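You operate a simulated robot arm through the tools that you are given. There is no shell and no other tool.

The job below is to be done with a simulated robot arm. You get a single attempt, and the scene is never put back.

TASK
Put the circuit board on the top of the bay bench away on the upper shelf. Take the cap from the top of the rod bench and leave it in the deck of the parts cart. Put the steel cup on the yellow strap coil on the top of the rod bench. Take the red bung from the top of the small table and leave it on the top shelf of the bay rack. Pull the dryer door open. The order is free. Set down upright: circuit board, steel cup.

It is judged by the outcome, as a careful person would: the job done as asked, and still so three seconds after it is handed in. It fails if anything else is knocked over, pushed out of place, dropped, spilled or broken. Lids that push on must go on centred and level and be pressed home; caps that screw on are set level and turned clockwise until they are tight.

THE ROBOT
A 5-joint arm with a fingered hand on a trunk, on a base that drives. Base frame: it is fixed to the floor where the robot stands at the start and does not move with it; the origin is under the middle of the robot, x ahead of it, y to its left, z up. Lengths are in m, angles in degrees, forces in N, time in s.
With the tool pointing down near the work surface it reaches from about 0.28 to 0.58 m from the robot's upright axis, wherever it stands. Its first joint turns from -115.0 to 115.0 degrees. Places, roughly: bung [2.75, -1, 0.75]; cap (5x4x3 cm) [2.2, 4.1, 0.8]; circuit board (8x6x7 cm) [3.4, -1.5, 0.8]; deck of the parts cart [0.3, 6.5, 0.6]; dryer door [-4, 3.2, 1]; steel cup (8x7x8 cm) [2.2, 4.5, 0.8]; strap coil (11x11x3 cm) [2.1, 4.7, 0.8]; top shelf of the bay rack [2.9, 1.5, 1.4]; upper shelf (36x20 cm) [-3.94, 3.28, 1.18]. The tool tilts only in the upright plane through the base axis and itself; it spins freely about its own axis. Payload 2.9 kg.
The TCP is the grasp point between the finger pads, 0.022 m short of the fingertips. In the tool frame z runs along the fingers and y along their closing line. The gripper opens to 0.124 m. The gripper's body begins 0.06 m behind the TCP. The gripper is a hand of 3 fingers: y runs from the thumb to the fingers, the wrist lies at [0, 0, -0.218] in the tool frame, and closing takes about 1.5 s.
Orientation is told as [roll, pitch, yaw] about the base's x, y, z axes, in that order, counted from this pose: with the fingers straight down and closing along the base's y, the tool's x points along the base's -x, its y along +y and its z along -z.

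THE INTERFACE
- The arm moves only by the tool send_rows. Its argument "deltas" is one flat list of numbers, 6 for each row, row after row: the shift along the tool's x, y, z in m, then the turn, a rotation vector about the tool's x, y, z in degrees. In form: [tx, ty, tz, rx, ry, rz, tx, ty, tz, rx, ry, rz, ...]. A call has 1 to 20 rows; each row shifts and turns the commanded pose from where the row before left it, along the tool's axes as they then stand. "hand" is the closure, from 0 (fully open) to 1 (shut), set as the call begins (left out, the last holds). Each row takes 0.2 s and may step no farther than 0.05 m and 8.6 degrees from the row before; otherwise, or with a gripper value out of range, the whole call is refused. A pose out of reach is approached as far as the arm can. The call stops where the force on the tool passes 40 N (or 10 N more than at its start, if that is more) or the arm is blocked; 0.2 s more then pass. Each finger travels about 0.153 m/s and halts on what it meets, pressing with about 23 N; the grip force reading is that of the motor and also rises with nothing between the fingers. The clock runs only during rows and for 0.2 s after the last one: add rows that do not move to give the fingers time. It gives the time, the measured TCP pose, the force on the tool (base axes), the opening and the grip force at its end, in the units of the frame above (readings bear some noise), with the torque about the TCP (base axes, N m) and any sound that the robot's microphone picked up, and new pictures: "views" is both (left out), scene, wrist or none.
- Cameras (640 x 400 px; columns grow to the right, rows downward): "scene" is now at [0.0265, 0.1409, 1.6103]; the picture's right is [-0.08, -1.00, 0.00], its down [-0.69, 0.05, -0.72] and it looks along [0.72, -0.06, -0.69] (base axes); focal length 270 px, centre (320, 200). "wrist" rides on the gripper at [0.064, -0.037, -0.075] in the tool frame; the picture's right is [0.50, 0.87, 0.00], its down [-0.62, 0.36, -0.70] and it looks along [-0.61, 0.35, 0.71] (tool axes); focal length 230 px, centre (320, 200). There is no depth. A picture from a camera that has moved, and an enlarged one, comes with that camera's place and axes in the base frame and with its lens. The place of the scene camera against the robot may be out by one fixed shift of up to 0.012 m in any direction.
- move_column(by): slides the trunk up (or, below 0, down) by that many m; the arm and the scene camera ride with it, the base frame stays. It gives what a move gives, with no picture.
- drive_base(legs): drives the robot by 1 to 6 legs, each [ahead, left, turn to the left] in m, m and degrees, along the robot's own axes; the way and the turn of a leg run together, so that a leg with both is an arc; at most 1.5 m and 180 degrees a leg. The arm and the cameras ride along, it lands a little off, and it stops where it bumps. It gives what a move gives, and a new picture of the scene camera.
- grasp_type(shape): the hand has 3 fingers and takes this shape, open, in about a second: jaw (thumb against the fingers, like two jaws); tri (thumb and two fingers); tip (a fingertip pinch); poke (one finger out to press); point (the index stretched); flat (the hand flat); cup (the hand cupped); fist (a fist). The gripper value then closes the fingers along that shape, each until it touches; the sizes above hold for jaw. It gives what a move gives, with no picture.
- aim_head(pan, tilt): turns the head with the scene camera to pan (to the left, within 155 degrees either way) and tilt (down, from -29 to 69), counted from straight ahead of the robot. It gives what a move gives, and a new picture of the scene camera.
- zoom(camera, box): a new picture of the part [left, top, right, bottom] of that camera's present view, enlarged. It takes no simulated time.
- finish_job(): hands the job in; it is judged then, once.

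Places have to be worked out from the pictures, the camera data and where the tool is seen. Open the gripper and draw the arm clear of the work before you hand the job in, unless the task says otherwise.

The tools are called after "Call:" as a command line: name --argument value ..., lists and objects as JSON in quotes. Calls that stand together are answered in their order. send_rows: Moves the arm, as the interface text tells. Its arguments: {"type":"object","properties":{"deltas":{"type":"array","items":{"type":"number"}},"hand":{"type":"number"},"views":{"type":"string","enum":["both","scene","wrist","none"]}},"required":["deltas"]} The other tools are called the same way: move_column (by) slides the trunk up or down; grasp_type (shape) gives the hand a shape; drive_base (legs) drives the base; aim_head (pan, tilt) turns the head that bears the scene camera; zoom (camera, box) takes an enlarged picture of a part of a camera's view; finish_job () hands the job in.

At the start:

```text
time: 0.0
position: [0.3802, 0.0533, 1.1599]
ee_rot: [0.0, 0.0, 0.0]
wrist_force: [-0.4, 0.4, -0.3]
moment: [-0.01, 0.02, -0.01]
opening: 0.1239
grasp_force: 0.0
shape: jaw
trunk travel left (down, up): [-0.7, 0.29]
robot x, y, heading: [0.0017, 0.0011, -0.1]
head pan, tilt: [-4.5, 44.0]
```

scene: 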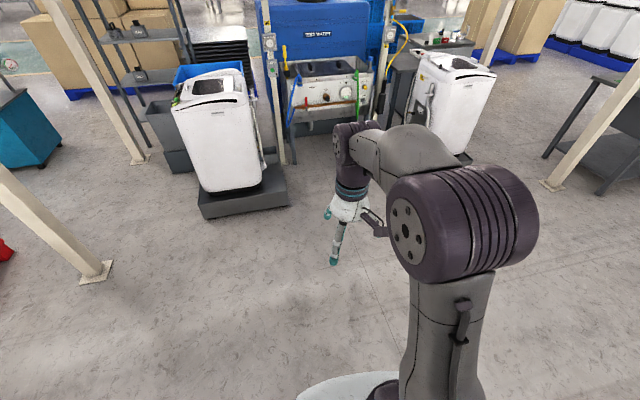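
wrist: 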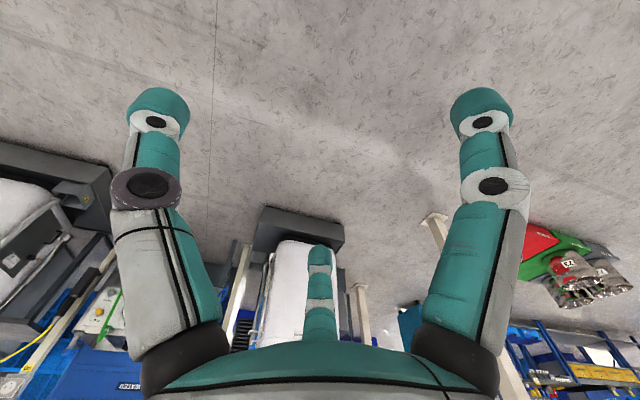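

The first pictures show a workshop floor with machines ahead. I'll look around with the head before I drive anywhere.

Call:
aim_head --pan 0 --tilt 20

Call:
aim_head --pan -60 --tilt 25

Call:
aim_head --pan 60 --tilt 25

Call:
aim_head --pan 120 --tilt 25

Call:
aim_head --pan -120 --tilt 25

```text
time: 0.9
position: [0.3811, 0.0519, 1.1588]
ee_rot: [-0.1, -0.1, 0.0]
wrist_force: [0.1, -0.3, -0.2]
moment: [0.0, 0.03, 0.02]
opening: 0.1242
grasp_force: 0.0
shape: jaw
trunk travel left (down, up): [-0.7, 0.29]
robot x, y, heading: [0.0004, -0.0007, 0.2]
head pan, tilt: [0.0, 20.0]
camera scene: at [0.0378, 0.1474, 1.6475], right [0.0, -1.0, 0.0], down [-0.34, 0.0, -0.94], along [0.94, 0.0, -0.34], focal length 270 px, centre (320, 200)
```

scene: 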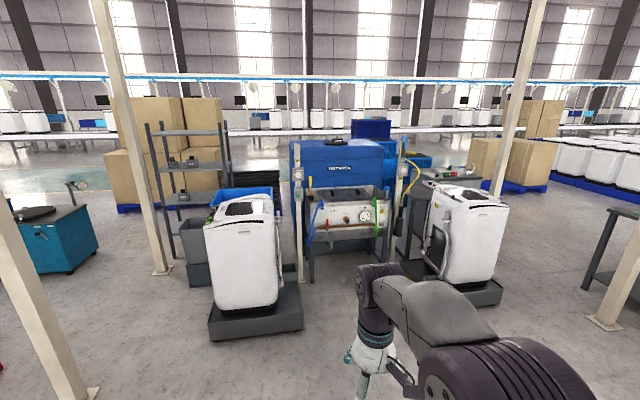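

```text
time: 2.2
position: [0.3815, 0.0509, 1.1598]
ee_rot: [0.0, 0.1, 0.0]
wrist_force: [-0.5, 0.5, -0.7]
moment: [-0.04, 0.0, -0.01]
opening: 0.124
grasp_force: 0.1
shape: jaw
trunk travel left (down, up): [-0.7, 0.29]
robot x, y, heading: [-0.0031, -0.0024, -0.1]
head pan, tilt: [-60.0, 25.0]
camera scene: at [-0.0092, 0.0676, 1.6395], right [-0.87, -0.5, 0.0], down [-0.21, 0.37, -0.91], along [0.45, -0.78, -0.42], focal length 270 px, centre (320, 200)
```

scene: 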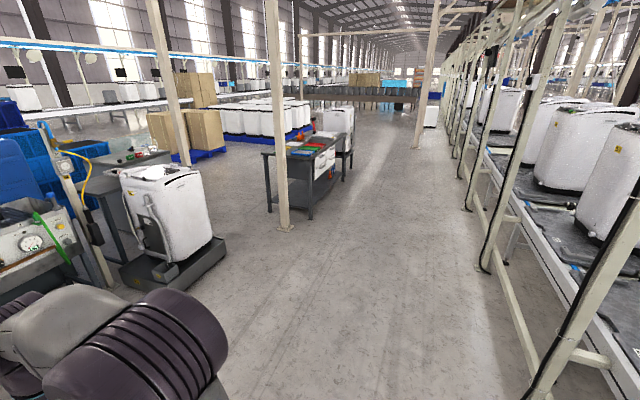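

```text
time: 4.2
position: [0.3806, 0.053, 1.1589]
ee_rot: [-0.1, 0.0, 0.0]
wrist_force: [-0.2, -0.1, -0.2]
moment: [-0.04, 0.02, 0.01]
opening: 0.1241
grasp_force: 0.0
shape: jaw
trunk travel left (down, up): [-0.7, 0.29]
robot x, y, heading: [-0.0001, -0.0003, -0.1]
head pan, tilt: [60.0, 25.0]
camera scene: at [-0.0093, 0.2271, 1.6395], right [0.87, -0.5, 0.0], down [-0.21, -0.37, -0.91], along [0.45, 0.78, -0.42], focal length 270 px, centre (320, 200)
```

scene: 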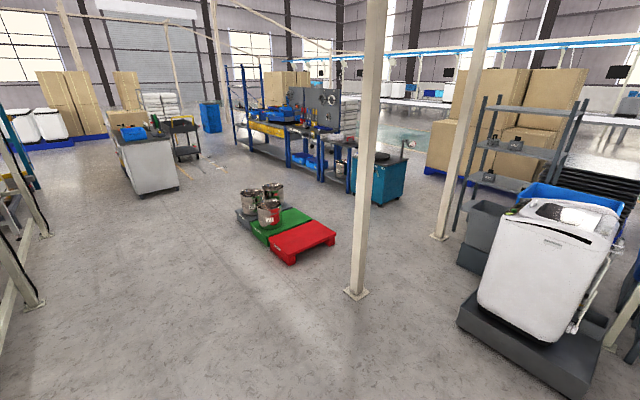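

```text
time: 5.5
position: [0.3819, 0.0535, 1.1587]
ee_rot: [0.0, 0.1, 0.1]
wrist_force: [0.2, 0.1, 0.0]
moment: [0.0, 0.02, -0.02]
opening: 0.1237
grasp_force: 0.1
shape: jaw
trunk travel left (down, up): [-0.7, 0.29]
robot x, y, heading: [0.0023, 0.0016, 0.1]
head pan, tilt: [120.0, 25.0]
camera scene: at [-0.1014, 0.2272, 1.6395], right [0.87, 0.5, 0.0], down [0.21, -0.37, -0.91], along [-0.45, 0.79, -0.42], focal length 270 px, centre (320, 200)
```

scene: 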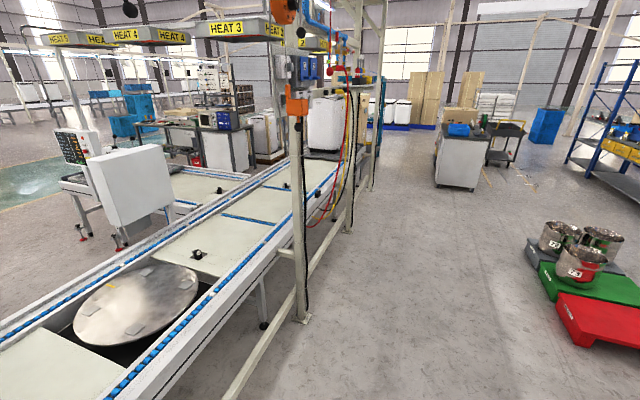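

```text
time: 8.9
position: [0.3801, 0.0509, 1.1593]
ee_rot: [0.1, 0.0, 0.0]
wrist_force: [0.5, -0.7, 0.3]
moment: [0.0, -0.03, -0.02]
opening: 0.124
grasp_force: 0.1
shape: jaw
trunk travel left (down, up): [-0.7, 0.29]
robot x, y, heading: [-0.0031, 0.0022, -0.2]
head pan, tilt: [-120.0, 25.0]
camera scene: at [-0.1014, 0.0676, 1.6395], right [-0.87, 0.5, 0.0], down [0.21, 0.37, -0.91], along [-0.45, -0.79, -0.42], focal length 270 px, centre (320, 200)
```

scene: 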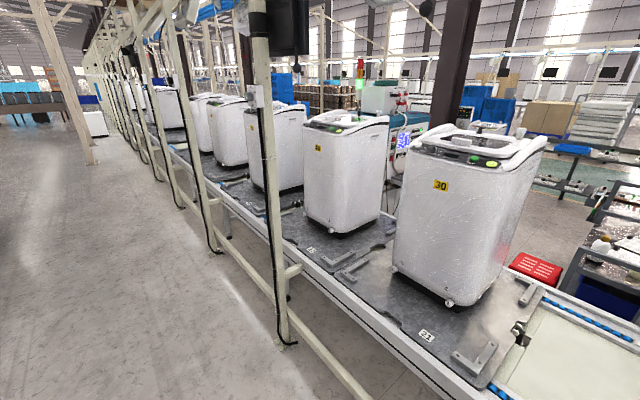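

The bung and the circuit board should lie to the front right, beyond the white machine. I'll aim there and enlarge the picture.

Call:
aim_head --pan -25 --tilt 20

Call:
zoom --camera "scene" --box '[180, 100, 420, 250]'

Call:
zoom --camera "scene" --box '[220, 130, 340, 205]'

```text
time: 10.6
position: [0.3805, 0.052, 1.1591]
ee_rot: [0.0, -0.1, 0.0]
wrist_force: [-0.2, -0.3, 0.5]
moment: [-0.01, 0.03, 0.01]
opening: 0.1239
grasp_force: 0.0
shape: jaw
trunk travel left (down, up): [-0.7, 0.29]
robot x, y, heading: [0.0034, 0.0019, 0.3]
head pan, tilt: [-25.0, 20.0]
camera scene: at [0.029, 0.1079, 1.6476], right [-0.42, -0.91, 0.0], down [-0.31, 0.14, -0.94], along [0.85, -0.4, -0.34], focal length 270 px, centre (320, 200)
```

scene: 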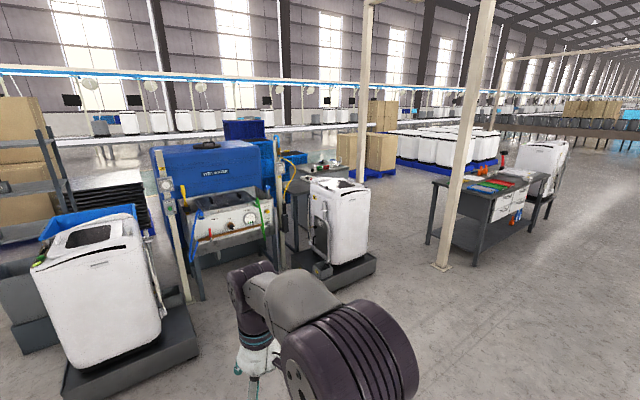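

```text
2.67 times, centred on (300, 175) of scene
camera zoom: at [0.029, 0.1079, 1.6476], right [-0.42, -0.91, 0.0], down [-0.31, 0.14, -0.94], along [0.85, -0.4, -0.34], focal length 720 px, centre (373, 267)
```

zoom: 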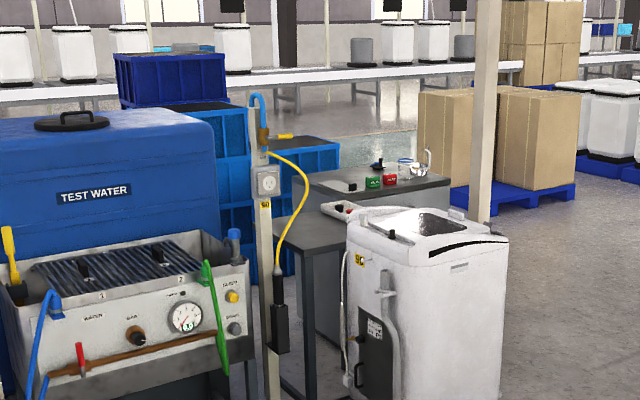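

```text
5.33 times, centred on (280, 168) of scene
camera zoom: at [0.029, 0.1079, 1.6476], right [-0.42, -0.91, 0.0], down [-0.31, 0.14, -0.94], along [0.85, -0.4, -0.34], focal length 1441 px, centre (533, 373)
```

zoom: 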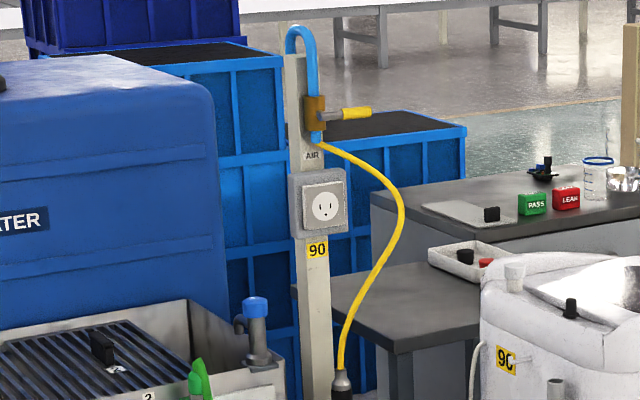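

The small table carries a tray with a black and a red bung. The bay bench carries a board-like thing, PASS and LEAK blocks, a jar and a bowl. Before I drive I'll check the size of the robot's own base and the floor around it.

Call:
aim_head --pan 0 --tilt 69

Call:
aim_head --pan -90 --tilt 69

Call:
aim_head --pan -35 --tilt 30

```text
time: 11.8
position: [0.3816, 0.0533, 1.1587]
ee_rot: [-0.1, 0.0, 0.0]
wrist_force: [-0.3, 0.3, -0.2]
moment: [-0.02, -0.03, 0.01]
opening: 0.1237
grasp_force: 0.2
shape: jaw
trunk travel left (down, up): [-0.7, 0.29]
robot x, y, heading: [0.0007, 0.0008, 0.1]
head pan, tilt: [0.0, 68.8]
camera scene: at [0.0006, 0.1473, 1.5801], right [0.0, -1.0, 0.0], down [-0.93, 0.0, -0.36], along [0.36, 0.0, -0.93], focal length 270 px, centre (320, 200)
```

scene: 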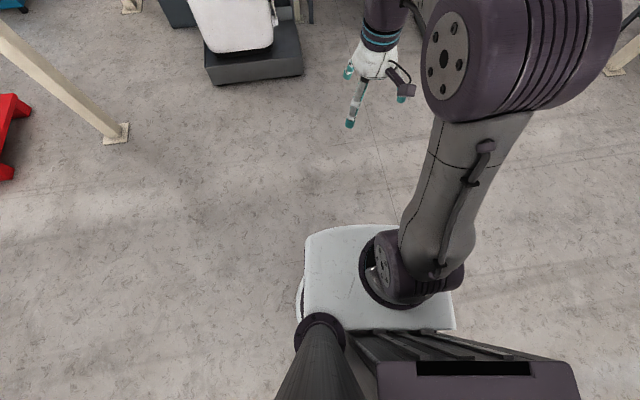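

```text
time: 13.4
position: [0.3796, 0.0522, 1.1601]
ee_rot: [0.1, 0.1, 0.1]
wrist_force: [-0.5, -0.3, 0.4]
moment: [0.0, -0.03, 0.0]
opening: 0.1239
grasp_force: 0.0
shape: jaw
trunk travel left (down, up): [-0.7, 0.29]
robot x, y, heading: [0.0026, -0.0007, -0.1]
head pan, tilt: [-90.0, 68.8]
camera scene: at [-0.0553, 0.0915, 1.58], right [-1.0, 0.0, 0.0], down [0.0, 0.93, -0.36], along [0.0, -0.36, -0.93], focal length 270 px, centre (320, 200)
```

scene: 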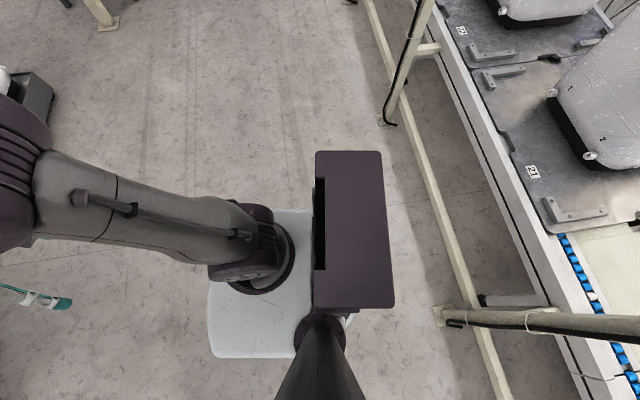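

```text
time: 14.6
position: [0.3805, 0.0523, 1.1592]
ee_rot: [-0.1, -0.1, 0.0]
wrist_force: [-0.9, 0.0, 0.8]
moment: [0.0, -0.04, -0.05]
opening: 0.1239
grasp_force: 0.1
shape: jaw
trunk travel left (down, up): [-0.7, 0.29]
robot x, y, heading: [0.0001, 0.0011, 0.0]
head pan, tilt: [-35.0, 30.0]
camera scene: at [0.0186, 0.0954, 1.6314], right [-0.57, -0.82, 0.0], down [-0.41, 0.29, -0.87], along [0.71, -0.5, -0.5], focal length 270 px, centre (320, 200)
```

scene: 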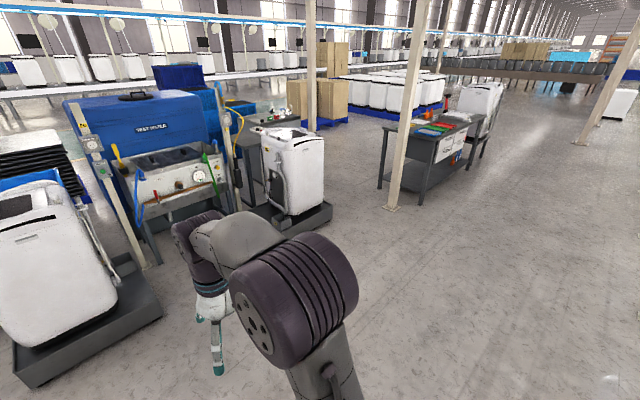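

The white plate under the arm is the trunk carriage, so the base looks about 0.25–0.3 m in radius. The gap between the pallet of machine 90 and the pillar at about (1.72,-2.08) is tight, so I'll drive nearer and measure it.

Call:
drive_base --legs '[[0, 0, -45], [1.4, 0, 0]]'

Call:
aim_head --pan 10 --tilt 35

```text
time: 23.7
position: [1.2985, -1.2368, 1.1597]
ee_rot: [0.0, 0.0, -45.7]
wrist_force: [1.6, -0.8, 0.3]
moment: [0.02, 0.02, 0.0]
opening: 0.1242
grasp_force: 0.1
shape: jaw
trunk travel left (down, up): [-0.7, 0.29]
robot x, y, heading: [0.9959, -1.0, -45.9]
head pan, tilt: [-35.0, 30.0]
camera scene: at [1.0775, -0.9447, 1.6315], right [-0.99, -0.16, 0.0], down [-0.08, 0.49, -0.87], along [0.14, -0.85, -0.5], focal length 270 px, centre (320, 200)
```

scene: 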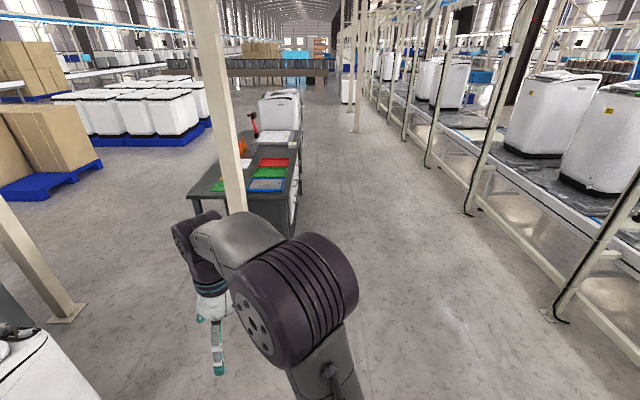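

```text
time: 24.9
position: [1.3007, -1.2375, 1.1586]
ee_rot: [0.0, 0.0, -45.7]
wrist_force: [0.3, 0.5, 0.6]
moment: [-0.02, -0.02, 0.04]
opening: 0.124
grasp_force: 0.0
shape: jaw
trunk travel left (down, up): [-0.7, 0.29]
robot x, y, heading: [0.9953, -0.9995, -45.7]
head pan, tilt: [10.0, 35.0]
camera scene: at [1.1342, -0.9069, 1.6237], right [-0.58, -0.81, 0.0], down [-0.47, 0.34, -0.82], along [0.66, -0.48, -0.57], focal length 270 px, centre (320, 200)
```

scene: 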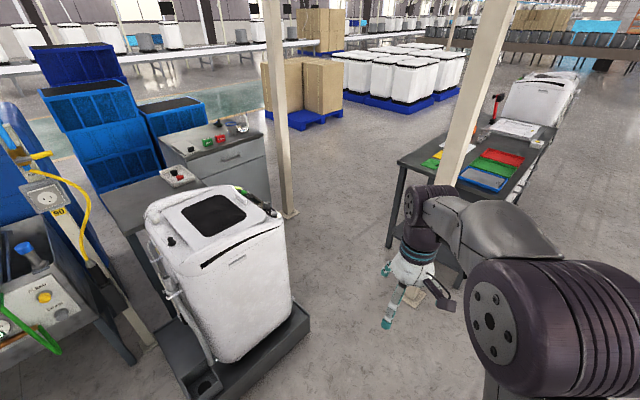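

Pillar 1 stands at about (1.68,-2.07), pillar 2 at about (3.0,-1.90), and the pallet corner is at about (1.97,-1.43). I'll check the base footprint from above before trying the gap.

Call:
move_column --by 0.28

Call:
aim_head --pan 90 --tilt 69

Call:
aim_head --pan 20 --tilt 69

Call:
aim_head --pan 10 --tilt 35

```text
time: 27.7
position: [1.3003, -1.2385, 1.4394]
ee_rot: [0.0, 0.0, -45.7]
wrist_force: [0.3, -0.5, 0.4]
moment: [-0.04, -0.03, -0.02]
opening: 0.124
grasp_force: 0.1
shape: jaw
trunk travel left (down, up): [-0.98, 0.01]
robot x, y, heading: [0.9942, -1.0019, -45.5]
head pan, tilt: [10.0, 35.0]
```

```text
time: 29.2
position: [1.3001, -1.2387, 1.4398]
ee_rot: [0.0, 0.0, -45.7]
wrist_force: [0.5, -0.6, -0.1]
moment: [0.02, -0.01, -0.04]
opening: 0.1237
grasp_force: 0.1
shape: jaw
trunk travel left (down, up): [-0.98, 0.01]
robot x, y, heading: [1.0025, -1.0041, -46.0]
head pan, tilt: [90.0, 68.8]
camera scene: at [1.1028, -0.8163, 1.86], right [0.7, -0.72, 0.0], down [-0.67, -0.65, -0.36], along [0.26, 0.25, -0.93], focal length 270 px, centre (320, 200)
```

scene: 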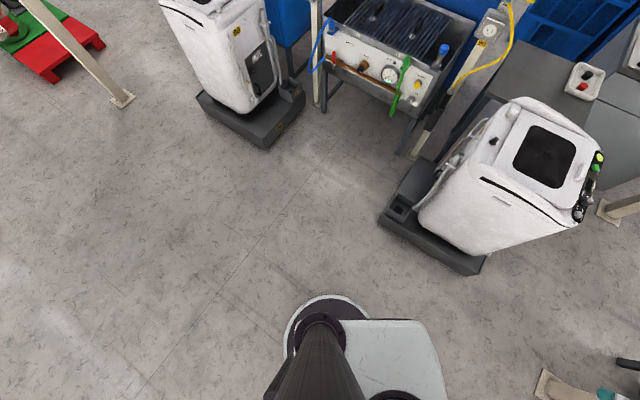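

```text
time: 30.6
position: [1.2999, -1.2371, 1.4388]
ee_rot: [-0.1, -0.1, -45.8]
wrist_force: [0.3, 0.5, -0.4]
moment: [-0.01, -0.01, -0.01]
opening: 0.1241
grasp_force: 0.0
shape: jaw
trunk travel left (down, up): [-0.98, 0.01]
robot x, y, heading: [0.9998, -1.005, -45.8]
head pan, tilt: [20.0, 68.8]
camera scene: at [1.1131, -0.8795, 1.86], right [-0.43, -0.9, 0.0], down [-0.84, 0.4, -0.36], along [0.33, -0.16, -0.93], focal length 270 px, centre (320, 200)
```

scene: 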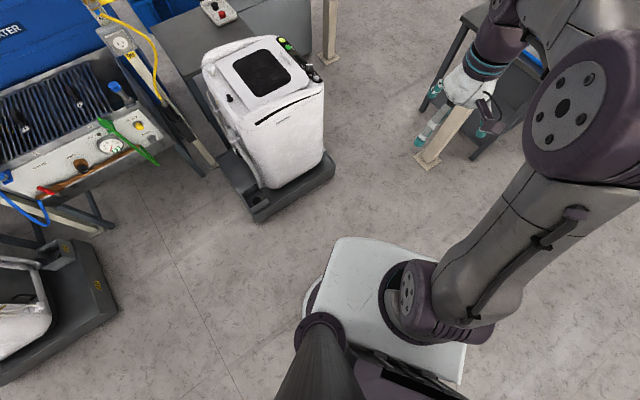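

```text
time: 31.6
position: [1.3005, -1.2375, 1.4382]
ee_rot: [0.0, 0.0, -45.6]
wrist_force: [-0.6, -0.5, -0.3]
moment: [-0.01, 0.0, 0.0]
opening: 0.1239
grasp_force: 0.1
shape: jaw
trunk travel left (down, up): [-0.98, 0.01]
robot x, y, heading: [0.9969, -1.0033, -46.1]
head pan, tilt: [10.0, 35.0]
camera scene: at [1.1342, -0.9067, 1.9036], right [-0.58, -0.81, 0.0], down [-0.47, 0.34, -0.82], along [0.66, -0.48, -0.57], focal length 270 px, centre (320, 200)
```

scene: 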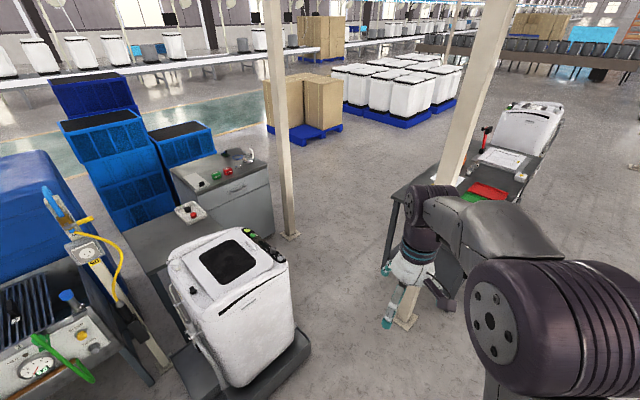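

The base radius is about 0.27 m, so the gap is very narrow. I'll enlarge the bench area to map the bench and the small table.

Call:
zoom --camera "scene" --box '[80, 120, 340, 282]'

Call:
zoom --camera "scene" --box '[360, 70, 600, 220]'

```text
2.46 times, centred on (210, 201) of scene
camera zoom: at [1.1342, -0.9067, 1.9036], right [-0.58, -0.81, 0.0], down [-0.47, 0.34, -0.82], along [0.66, -0.48, -0.57], focal length 665 px, centre (591, 198)
```

zoom: 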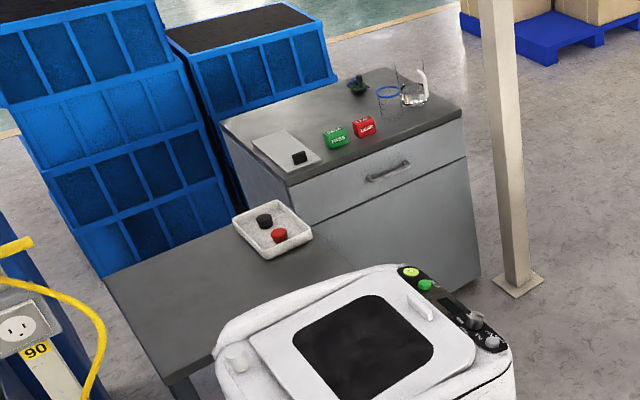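

```text
2.67 times, centred on (480, 145) of scene
camera zoom: at [1.1342, -0.9067, 1.9036], right [-0.58, -0.81, 0.0], down [-0.47, 0.34, -0.82], along [0.66, -0.48, -0.57], focal length 720 px, centre (-107, 347)
```

zoom: 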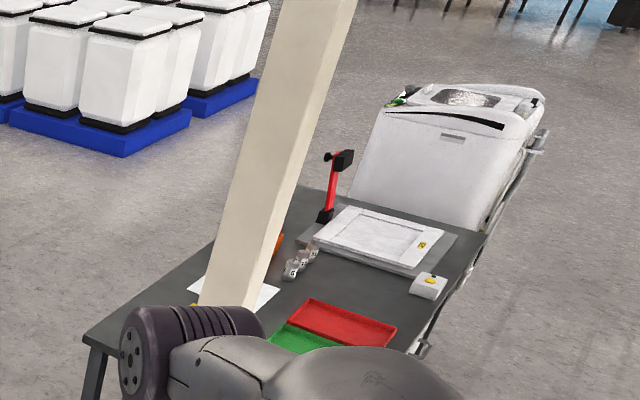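

The bay bench spans roughly x 3.03–3.65 and y -1.1 to -1.79, with the small table to its left front. I'll look straight at the gap between the pallet corner and pillar 1 to measure it well.

Call:
aim_head --pan 15 --tilt 55

Call:
zoom --camera "scene" --box '[220, 60, 460, 210]'

```text
time: 32.4
position: [1.3005, -1.2376, 1.4388]
ee_rot: [-0.1, 0.0, -45.6]
wrist_force: [0.0, -0.4, 0.1]
moment: [-0.03, 0.0, -0.01]
opening: 0.1238
grasp_force: 0.1
shape: jaw
trunk travel left (down, up): [-0.98, 0.01]
robot x, y, heading: [0.993, -0.9974, -45.8]
head pan, tilt: [15.0, 55.0]
camera scene: at [1.1247, -0.8922, 1.8755], right [-0.51, -0.86, 0.0], down [-0.7, 0.42, -0.57], along [0.49, -0.29, -0.82], focal length 270 px, centre (320, 200)
```

scene: 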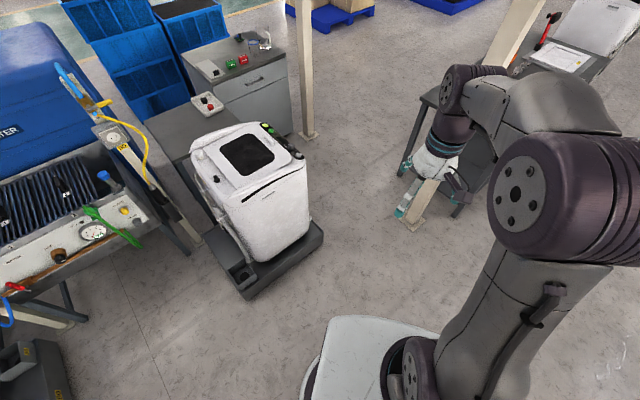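

```text
2.67 times, centred on (340, 135) of scene
camera zoom: at [1.1247, -0.8922, 1.8755], right [-0.51, -0.86, 0.0], down [-0.7, 0.42, -0.57], along [0.49, -0.29, -0.82], focal length 720 px, centre (267, 373)
```

zoom: 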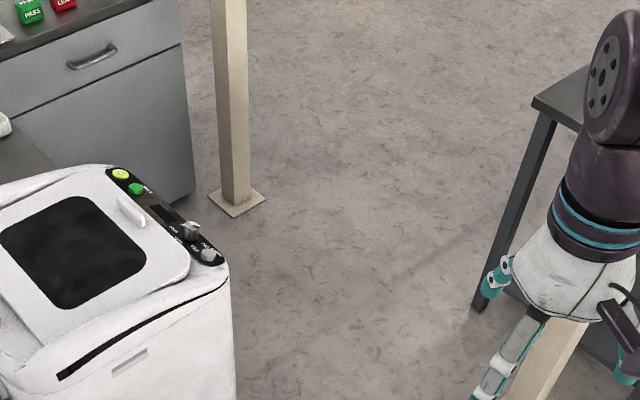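

The gap measures about 0.61 m against a robot of roughly 0.55 m, which is too tight to risk. I'll look into the wide corridor right of the coloured table, as a way around it.

Call:
drive_base --legs '[[0, 0, -44], [1.4, -0.2, 0]]'

Call:
aim_head --pan 30 --tilt 30

```text
time: 41.5
position: [0.8343, -2.7586, 1.4391]
ee_rot: [0.1, 0.0, -90.3]
wrist_force: [-0.2, -0.1, -0.3]
moment: [-0.02, -0.01, 0.03]
opening: 0.124
grasp_force: 0.1
shape: jaw
trunk travel left (down, up): [-0.98, 0.01]
robot x, y, heading: [0.7825, -2.3763, -90.2]
head pan, tilt: [15.0, 55.0]
camera scene: at [0.9515, -2.3855, 1.8755], right [-0.97, -0.25, 0.0], down [-0.21, 0.79, -0.57], along [0.15, -0.56, -0.82], focal length 270 px, centre (320, 200)
```

scene: 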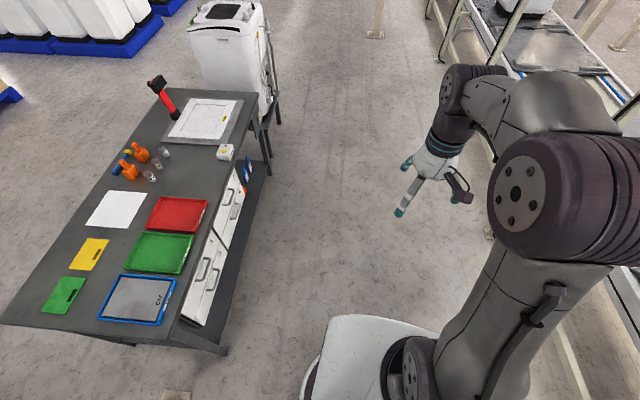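

```text
time: 42.4
position: [0.8328, -2.7597, 1.4395]
ee_rot: [0.0, 0.0, -90.3]
wrist_force: [0.5, -0.4, 0.6]
moment: [0.03, 0.01, -0.04]
opening: 0.1238
grasp_force: 0.1
shape: jaw
trunk travel left (down, up): [-0.98, 0.01]
robot x, y, heading: [0.7828, -2.3793, -90.3]
head pan, tilt: [30.0, 30.0]
camera scene: at [0.9779, -2.3949, 1.9114], right [-0.87, -0.49, 0.0], down [-0.25, 0.44, -0.87], along [0.43, -0.75, -0.5], focal length 270 px, centre (320, 200)
```

scene: 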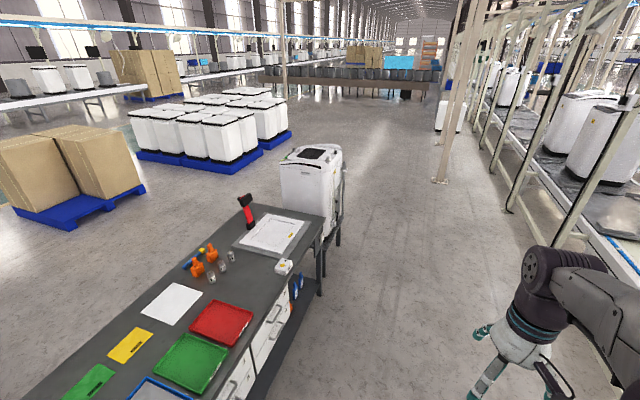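

The corridor is clear: the table and the machine behind it end near y≈-4.6, and the blue pallets start at x≈4.4. I'll drive round the table to the far (right) side of the bay bench.

Call:
drive_base --legs '[[1.45, 0.1, 0], [1.45, 0.05, 0], [0, 1.25, 0], [0, 1.15, 0], [-1.35, 0, 0], [-1.2, 0, 0]]'

Call:
aim_head --pan 150 --tilt 35

```text
time: 79.4
position: [3.4823, -3.2646, 1.4388]
ee_rot: [0.0, 0.0, -94.6]
wrist_force: [0.1, 0.1, -0.3]
moment: [-0.02, 0.04, 0.0]
opening: 0.124
grasp_force: 0.1
shape: jaw
trunk travel left (down, up): [-0.98, 0.01]
robot x, y, heading: [3.4585, -2.8769, -94.5]
head pan, tilt: [30.0, 30.0]
camera scene: at [3.6528, -2.9118, 1.9115], right [-0.9, -0.43, 0.0], down [-0.22, 0.45, -0.87], along [0.37, -0.78, -0.5], focal length 270 px, centre (320, 200)
```

scene: 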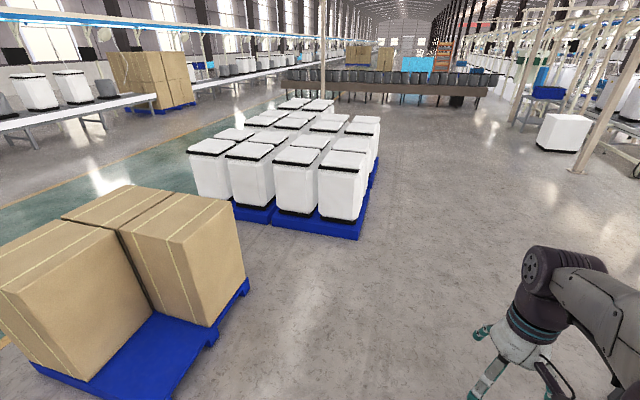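

```text
time: 81.4
position: [3.4828, -3.2644, 1.4396]
ee_rot: [0.0, 0.0, -94.5]
wrist_force: [0.6, -0.3, -0.2]
moment: [0.03, 0.01, 0.0]
opening: 0.1242
grasp_force: 0.0
shape: jaw
trunk travel left (down, up): [-0.98, 0.01]
robot x, y, heading: [3.4591, -2.879, -94.5]
head pan, tilt: [150.0, 35.0]
camera scene: at [3.6639, -2.7569, 1.9037], right [0.82, -0.57, 0.0], down [-0.33, -0.47, -0.82], along [0.46, 0.67, -0.57], focal length 270 px, centre (320, 200)
```

scene: 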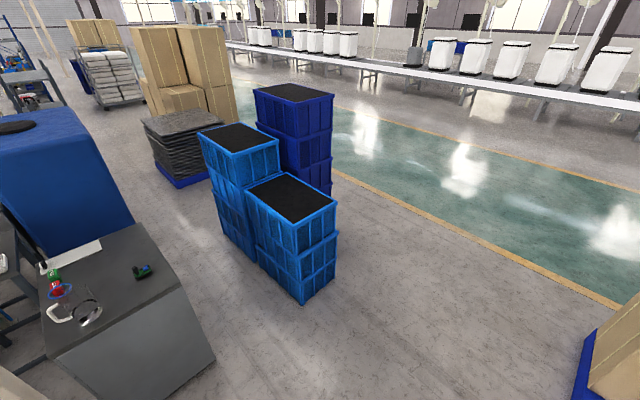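

I'm now behind pillar 2 on the open side, at (3.46,-2.88). The bench top shows a small dark board-like object at about (143,270) in the picture, so I'll enlarge it.

Call:
zoom --camera "scene" --box '[30, 220, 190, 320]'

```text
4.00 times, centred on (110, 270) of scene
camera zoom: at [3.6639, -2.7569, 1.9037], right [0.82, -0.57, 0.0], down [-0.33, -0.47, -0.82], along [0.46, 0.67, -0.57], focal length 1080 px, centre (1160, -80)
```

zoom: 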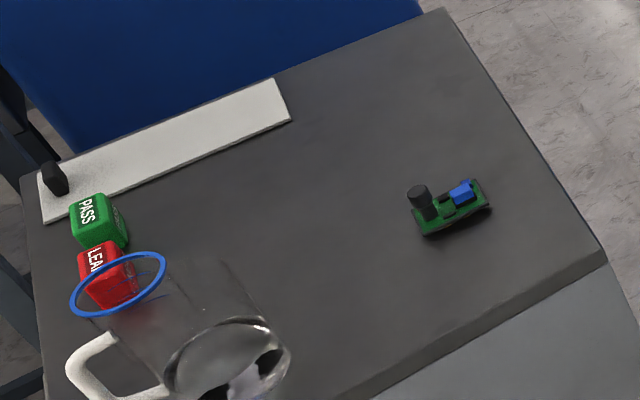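

The circuit board is the green PCB with a black capacitor and a blue part, at about (3.43,-1.49) with its long side along x. I'll turn to face the bench and drive closer for an approach from its right side.

Call:
drive_base --legs '[[0, 0, -175.5], [0.5, 0, 0]]'

Call:
aim_head --pan 0 --tilt 50

```text
time: 91.6
position: [3.4174, -1.9953, 1.4399]
ee_rot: [0.0, -0.1, 89.4]
wrist_force: [-0.1, -0.2, 1.3]
moment: [-0.02, 0.01, -0.02]
opening: 0.1238
grasp_force: 0.0
shape: jaw
trunk travel left (down, up): [-0.98, 0.01]
robot x, y, heading: [3.4628, -2.3771, 89.3]
head pan, tilt: [150.0, 35.0]
camera scene: at [3.2806, -2.5086, 1.9036], right [-0.86, 0.51, 0.0], down [0.29, 0.49, -0.82], along [-0.42, -0.7, -0.57], focal length 270 px, centre (320, 200)
```

scene: 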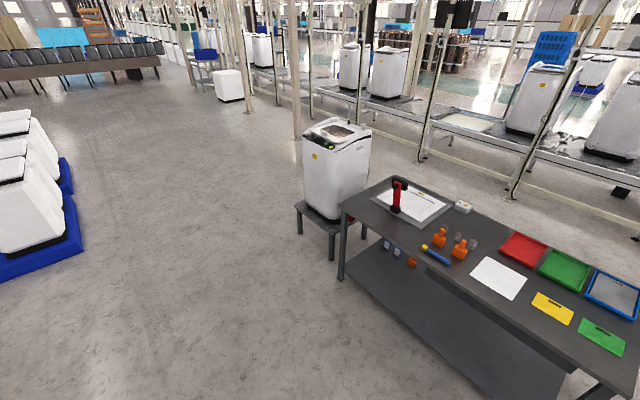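

```text
time: 93.9
position: [3.4185, -1.9949, 1.4396]
ee_rot: [0.0, 0.1, 89.4]
wrist_force: [0.0, -0.1, -0.6]
moment: [0.0, 0.01, 0.01]
opening: 0.1238
grasp_force: 0.1
shape: jaw
trunk travel left (down, up): [-0.98, 0.01]
robot x, y, heading: [3.4673, -2.3737, 89.2]
head pan, tilt: [0.0, 50.0]
camera scene: at [3.3261, -2.3544, 1.882], right [1.0, -0.01, 0.0], down [-0.01, -0.77, -0.64], along [0.01, 0.64, -0.77], focal length 270 px, centre (320, 200)
```

scene: 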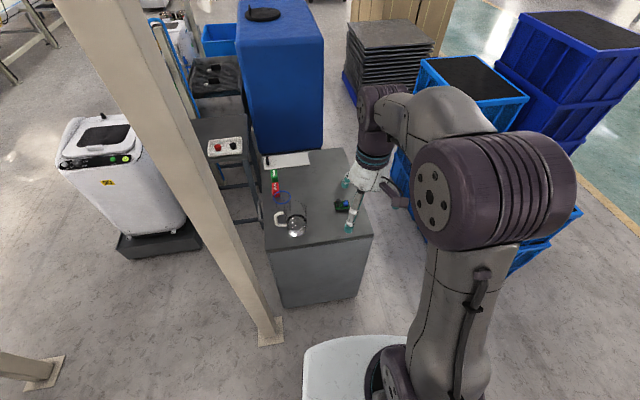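

The bench's right edge is at y≈-1.71 and the board is clear of the jar and the bowl. I'll drive ahead to about y=-2.02 so that the board is about 0.53 m away.

Call:
drive_base --legs '[[0.345, 0, 0]]'

Call:
zoom --camera "scene" --box '[220, 130, 420, 255]'

```text
time: 96.2
position: [3.4207, -1.647, 1.4392]
ee_rot: [0.0, -0.1, 89.4]
wrist_force: [-0.1, 0.1, 0.1]
moment: [0.0, -0.01, 0.01]
opening: 0.1238
grasp_force: 0.0
shape: jaw
trunk travel left (down, up): [-0.98, 0.01]
robot x, y, heading: [3.4726, -2.0266, 89.5]
head pan, tilt: [0.0, 50.0]
camera scene: at [3.3299, -2.0077, 1.882], right [1.0, -0.01, 0.0], down [-0.01, -0.77, -0.64], along [0.01, 0.64, -0.77], focal length 270 px, centre (320, 200)
```

scene: 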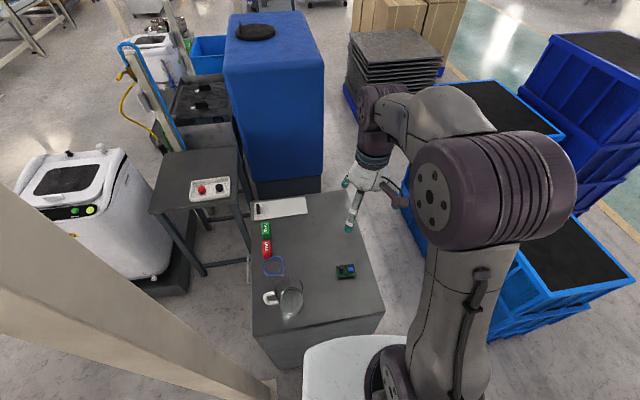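

```text
3.20 times, centred on (320, 192) of scene
camera zoom: at [3.3299, -2.0077, 1.882], right [1.0, -0.01, 0.0], down [-0.01, -0.77, -0.64], along [0.01, 0.64, -0.77], focal length 864 px, centre (320, 224)
```

zoom: 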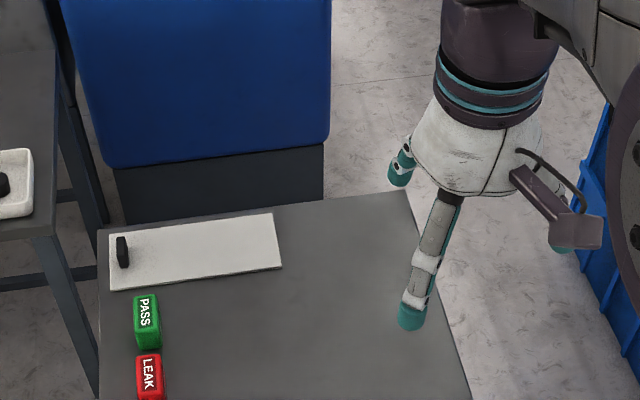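

I'm at (3.473,-2.027), facing the bench, and the board shows at (346,271). I'll enlarge it to fix its pose.

Call:
zoom --camera "scene" --box '[290, 240, 386, 300]'

Call:
zoom --camera "wrist" --box '[0, 0, 640, 400]'

```text
6.67 times, centred on (338, 270) of scene
camera zoom: at [3.3299, -2.0077, 1.882], right [1.0, -0.01, 0.0], down [-0.01, -0.77, -0.64], along [0.01, 0.64, -0.77], focal length 1801 px, centre (200, -267)
```

zoom: 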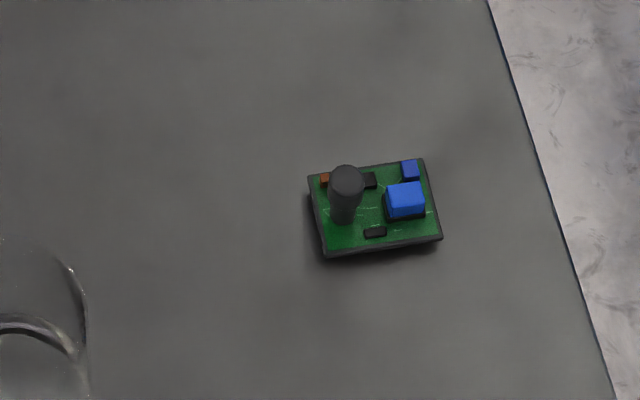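

```text
1.00 times, centred on (320, 200) of wrist (not enlarged: the box is as wide or as high as the picture)
camera zoom: at [3.4564, -1.7122, 1.516], right [-0.87, -0.49, 0.0], down [-0.35, 0.62, 0.7], along [-0.34, 0.61, -0.71], focal length 230 px, centre (320, 200)
```

zoom: 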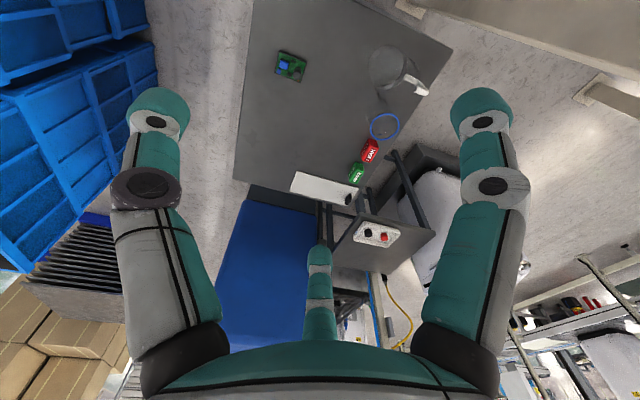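

The PCB measures about 7.7 x 5.5 cm, centred near (3.448,-1.497), with its long axis about 9° off x. I'll lower the trunk, then move the hand over the board and spin it so the fingers close across the short side.

Call:
move_column --by -0.42

Call:
send_rows --deltas '[-0.03, -0.005, 0, 0, 0, 0, -0.03, -0.005, 0, 0, 0, 0, -0.03, -0.005, 0, 0, 0, 0, -0.03, -0.005, 0, 0, 0, 0, -0.03, -0.005, 0, 0, 0, 0, 0, 0, 0, 0, 0, 8, 0, 0, 0, 0, 0, 8, 0, 0, 0, 0, 0, 8, 0, 0, 0, 0, 0, 8, 0, 0, 0, 0, 0, 8, 0, 0, 0, 0, 0, 8, 0, 0, 0, 0, 0, 8, 0, 0, 0, 0, 0, 8, 0, 0, 0, 0, 0, 8, 0, 0, 0, 0, 0, 8]' --hand 0

```text
refused: -0.42 is not a number from -0.4 to 0.4
```

```text
time: 99.4
position: [3.4486, -1.4967, 1.4386]
ee_rot: [0.0, 0.0, 9.2]
wrist_force: [0.0, 0.0, 1.0]
moment: [0.03, 0.01, -0.01]
opening: 0.1238
grasp_force: 0.1
shape: jaw
trunk travel left (down, up): [-0.98, 0.01]
robot x, y, heading: [3.4742, -2.027, 89.3]
head pan, tilt: [0.0, 50.0]
camera scene: at [3.3299, -2.0058, 1.882], right [1.0, -0.01, 0.0], down [-0.01, -0.77, -0.64], along [0.01, 0.64, -0.77], focal length 270 px, centre (320, 200)
camera wrist: at [3.3902, -1.5442, 1.5154], right [-0.63, 0.77, 0.0], down [0.55, 0.45, 0.7], along [0.54, 0.44, -0.71], focal length 230 px, centre (320, 200)
```

scene: 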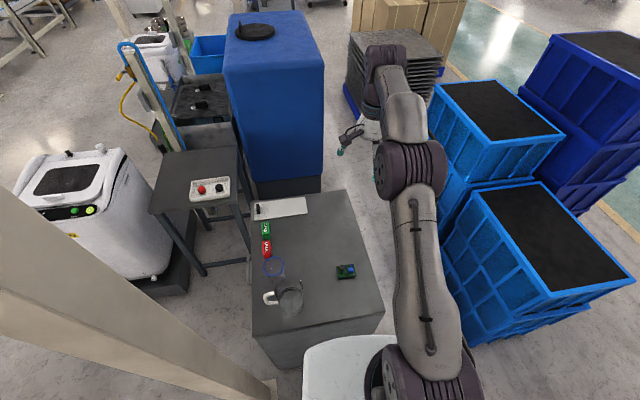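
wrist: 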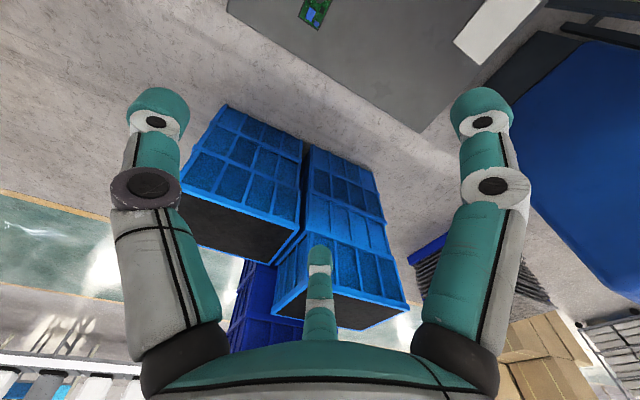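

The arm reaches the spot at 0.53 m. The column takes at most 0.4 m per call, so I'll lower it in two steps and then look again.

Call:
move_column --by -0.4

Call:
send_rows --deltas '[0, 0, 0, 0, 0, 0]'

Call:
zoom --camera "wrist" --box '[160, 0, 480, 200]'

Call:
zoom --camera "scene" --box '[260, 80, 460, 205]'

```text
time: 103.2
position: [3.4485, -1.497, 1.0383]
ee_rot: [0.0, 0.1, 9.5]
wrist_force: [-0.7, -0.5, -0.5]
moment: [-0.02, -0.01, 0.0]
opening: 0.1236
grasp_force: 0.1
shape: jaw
trunk travel left (down, up): [-0.58, 0.41]
robot x, y, heading: [3.4706, -2.0266, 89.3]
head pan, tilt: [0.0, 50.0]
```

```text
time: 103.6
position: [3.4483, -1.4973, 1.0394]
ee_rot: [0.0, 0.0, 9.5]
wrist_force: [0.8, -1.3, 0.4]
moment: [0.0, 0.04, 0.04]
opening: 0.1238
grasp_force: 0.1
shape: jaw
trunk travel left (down, up): [-0.58, 0.41]
robot x, y, heading: [3.47, -2.0286, 89.4]
head pan, tilt: [0.0, 50.0]
camera scene: at [3.33, -2.0057, 1.482], right [1.0, -0.01, 0.0], down [-0.01, -0.77, -0.64], along [0.01, 0.64, -0.77], focal length 270 px, centre (320, 200)
camera wrist: at [3.3904, -1.5443, 1.1153], right [-0.63, 0.77, 0.0], down [0.55, 0.45, 0.7], along [0.54, 0.44, -0.71], focal length 230 px, centre (320, 200)
```

scene: 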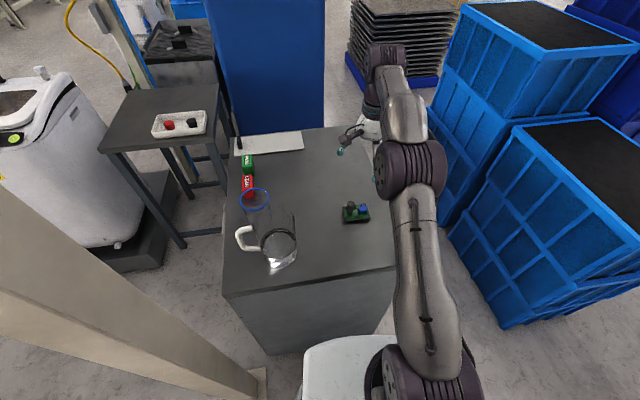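
wrist: 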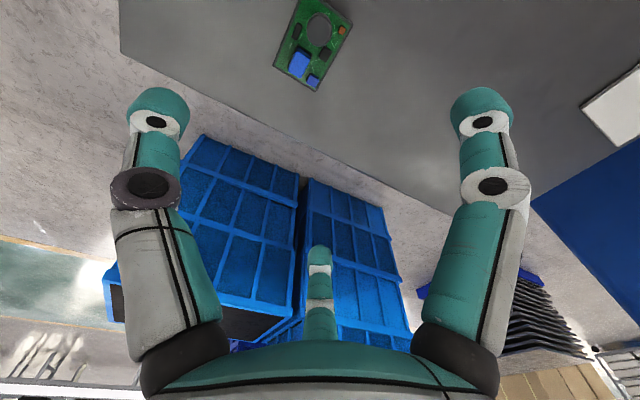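

```text
2.00 times, centred on (320, 100) of wrist
camera zoom: at [3.3904, -1.5443, 1.1153], right [-0.63, 0.77, 0.0], down [0.55, 0.45, 0.7], along [0.54, 0.44, -0.71], focal length 460 px, centre (320, 400)
```

zoom: 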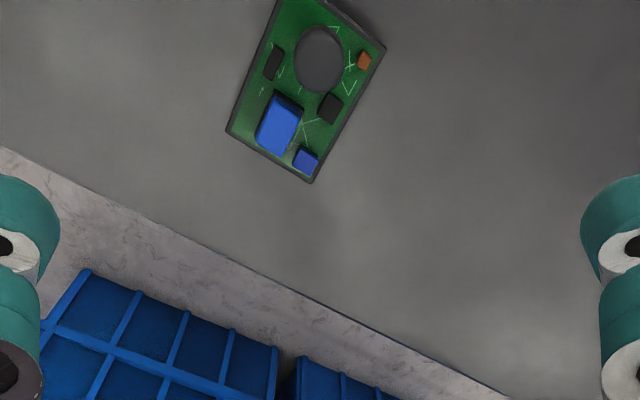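

```text
3.20 times, centred on (360, 142) of scene
camera zoom: at [3.33, -2.0057, 1.482], right [1.0, -0.01, 0.0], down [-0.01, -0.77, -0.64], along [0.01, 0.64, -0.77], focal length 864 px, centre (192, 384)
```

zoom: 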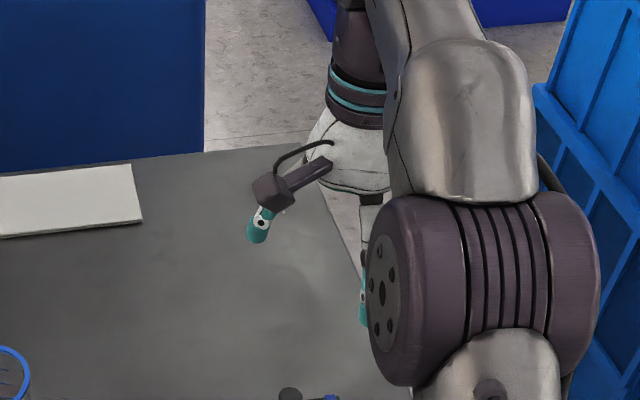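

From the wrist view, cross-checked with the scene view, the board's centre is near (3.439,-1.516) and its top near z≈0.82. I'll shift the hand over it and lower to about z=0.92 for a second look.

Call:
send_rows --deltas '[0.012, -0.0173, 0, 0, 0, 0, 0, 0, 0.04, 0, 0, 0, 0, 0, 0.04, 0, 0, 0, 0, 0, 0.04, 0, 0, 0, 0, 0, 0, 0, 0, 0]' --views "wrist"

Call:
zoom --camera "wrist" --box '[160, 0, 480, 200]'

```text
time: 104.8
position: [3.4399, -1.5166, 0.9192]
ee_rot: [0.0, 0.0, 9.3]
wrist_force: [-0.4, -0.4, 0.2]
moment: [0.02, 0.01, 0.0]
opening: 0.124
grasp_force: 0.1
shape: jaw
trunk travel left (down, up): [-0.58, 0.41]
robot x, y, heading: [3.472, -2.0261, 89.3]
head pan, tilt: [0.0, 50.0]
camera wrist: at [3.3816, -1.5633, 0.9957], right [-0.63, 0.77, 0.0], down [0.55, 0.45, 0.7], along [0.54, 0.45, -0.71], focal length 230 px, centre (320, 200)
```

wrist: 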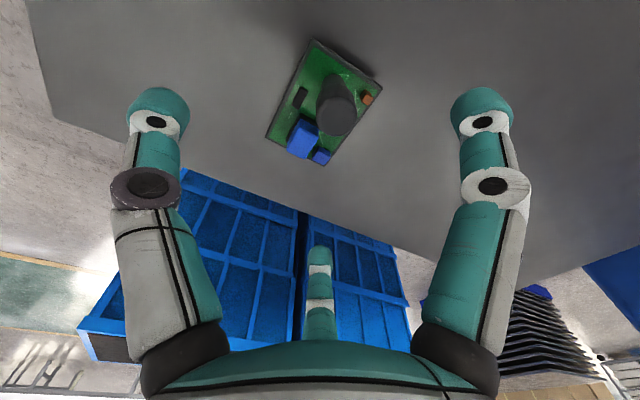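

```text
2.00 times, centred on (320, 100) of wrist
camera zoom: at [3.3816, -1.5633, 0.9957], right [-0.63, 0.77, 0.0], down [0.55, 0.45, 0.7], along [0.54, 0.45, -0.71], focal length 460 px, centre (320, 400)
```

zoom: 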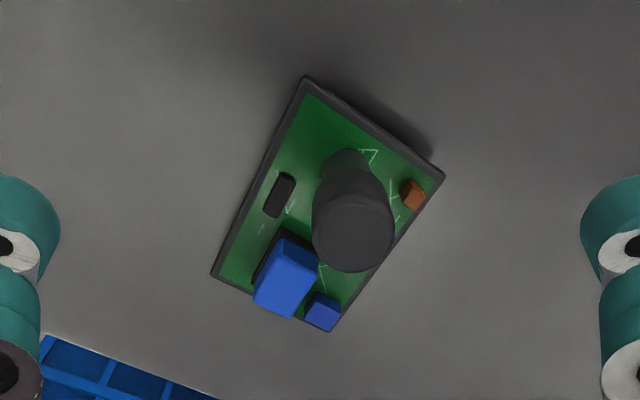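

The board is centred under the tool at (3.438,-1.517), with its top at z≈0.833. I'll lower to about z=0.862 and check the view before the last few millimetres.

Call:
send_rows --deltas '[0.001, 0, 0.02, 0, 0, 0, 0, 0, 0.02, 0, 0, 0, 0, 0, 0.017, 0, 0, 0, 0, 0, 0, 0, 0, 0]' --views "both"

Call:
zoom --camera "scene" --box '[300, 160, 420, 235]'

```text
time: 105.8
position: [3.4397, -1.5151, 0.8598]
ee_rot: [0.0, 0.0, 9.4]
wrist_force: [0.0, 0.2, 0.7]
moment: [0.0, 0.06, 0.0]
opening: 0.1237
grasp_force: 0.1
shape: jaw
trunk travel left (down, up): [-0.58, 0.41]
robot x, y, heading: [3.473, -2.0273, 89.3]
head pan, tilt: [0.0, 50.0]
camera scene: at [3.33, -2.0059, 1.482], right [1.0, -0.01, 0.0], down [-0.01, -0.77, -0.64], along [0.01, 0.64, -0.77], focal length 270 px, centre (320, 200)
camera wrist: at [3.3808, -1.563, 0.9363], right [-0.63, 0.77, 0.0], down [0.55, 0.45, 0.7], along [0.54, 0.45, -0.71], focal length 230 px, centre (320, 200)
```

scene: 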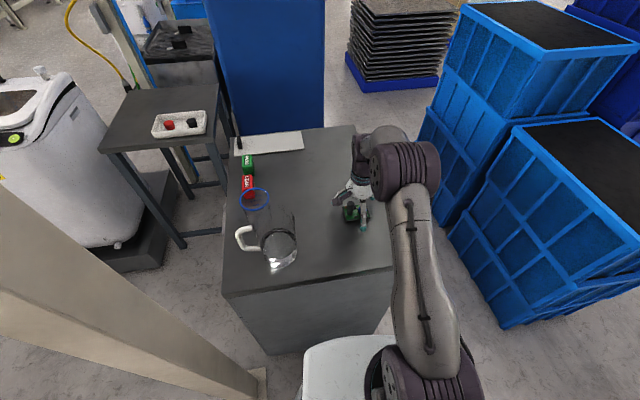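
wrist: 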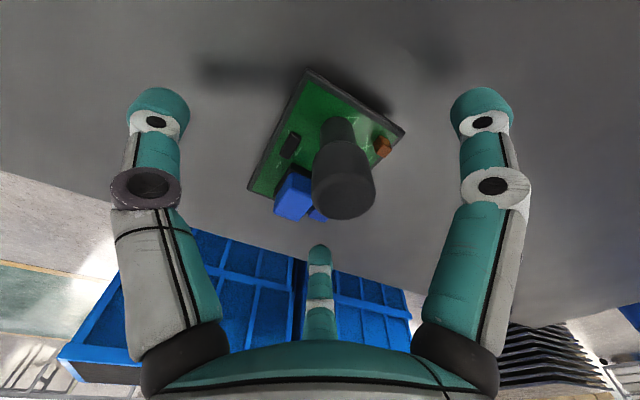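

```text
5.33 times, centred on (360, 198) of scene
camera zoom: at [3.33, -2.0059, 1.482], right [1.0, -0.01, 0.0], down [-0.01, -0.77, -0.64], along [0.01, 0.64, -0.77], focal length 1441 px, centre (107, 213)
```

zoom: 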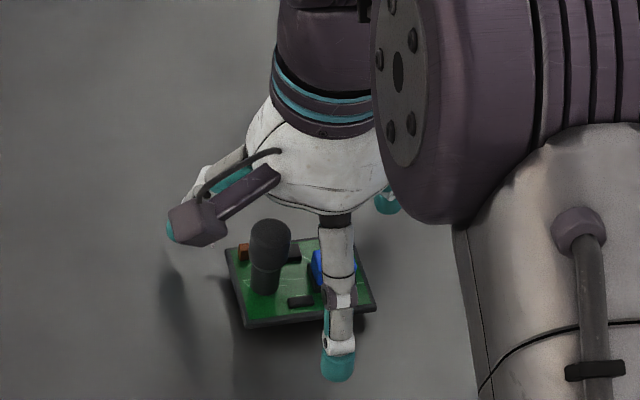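

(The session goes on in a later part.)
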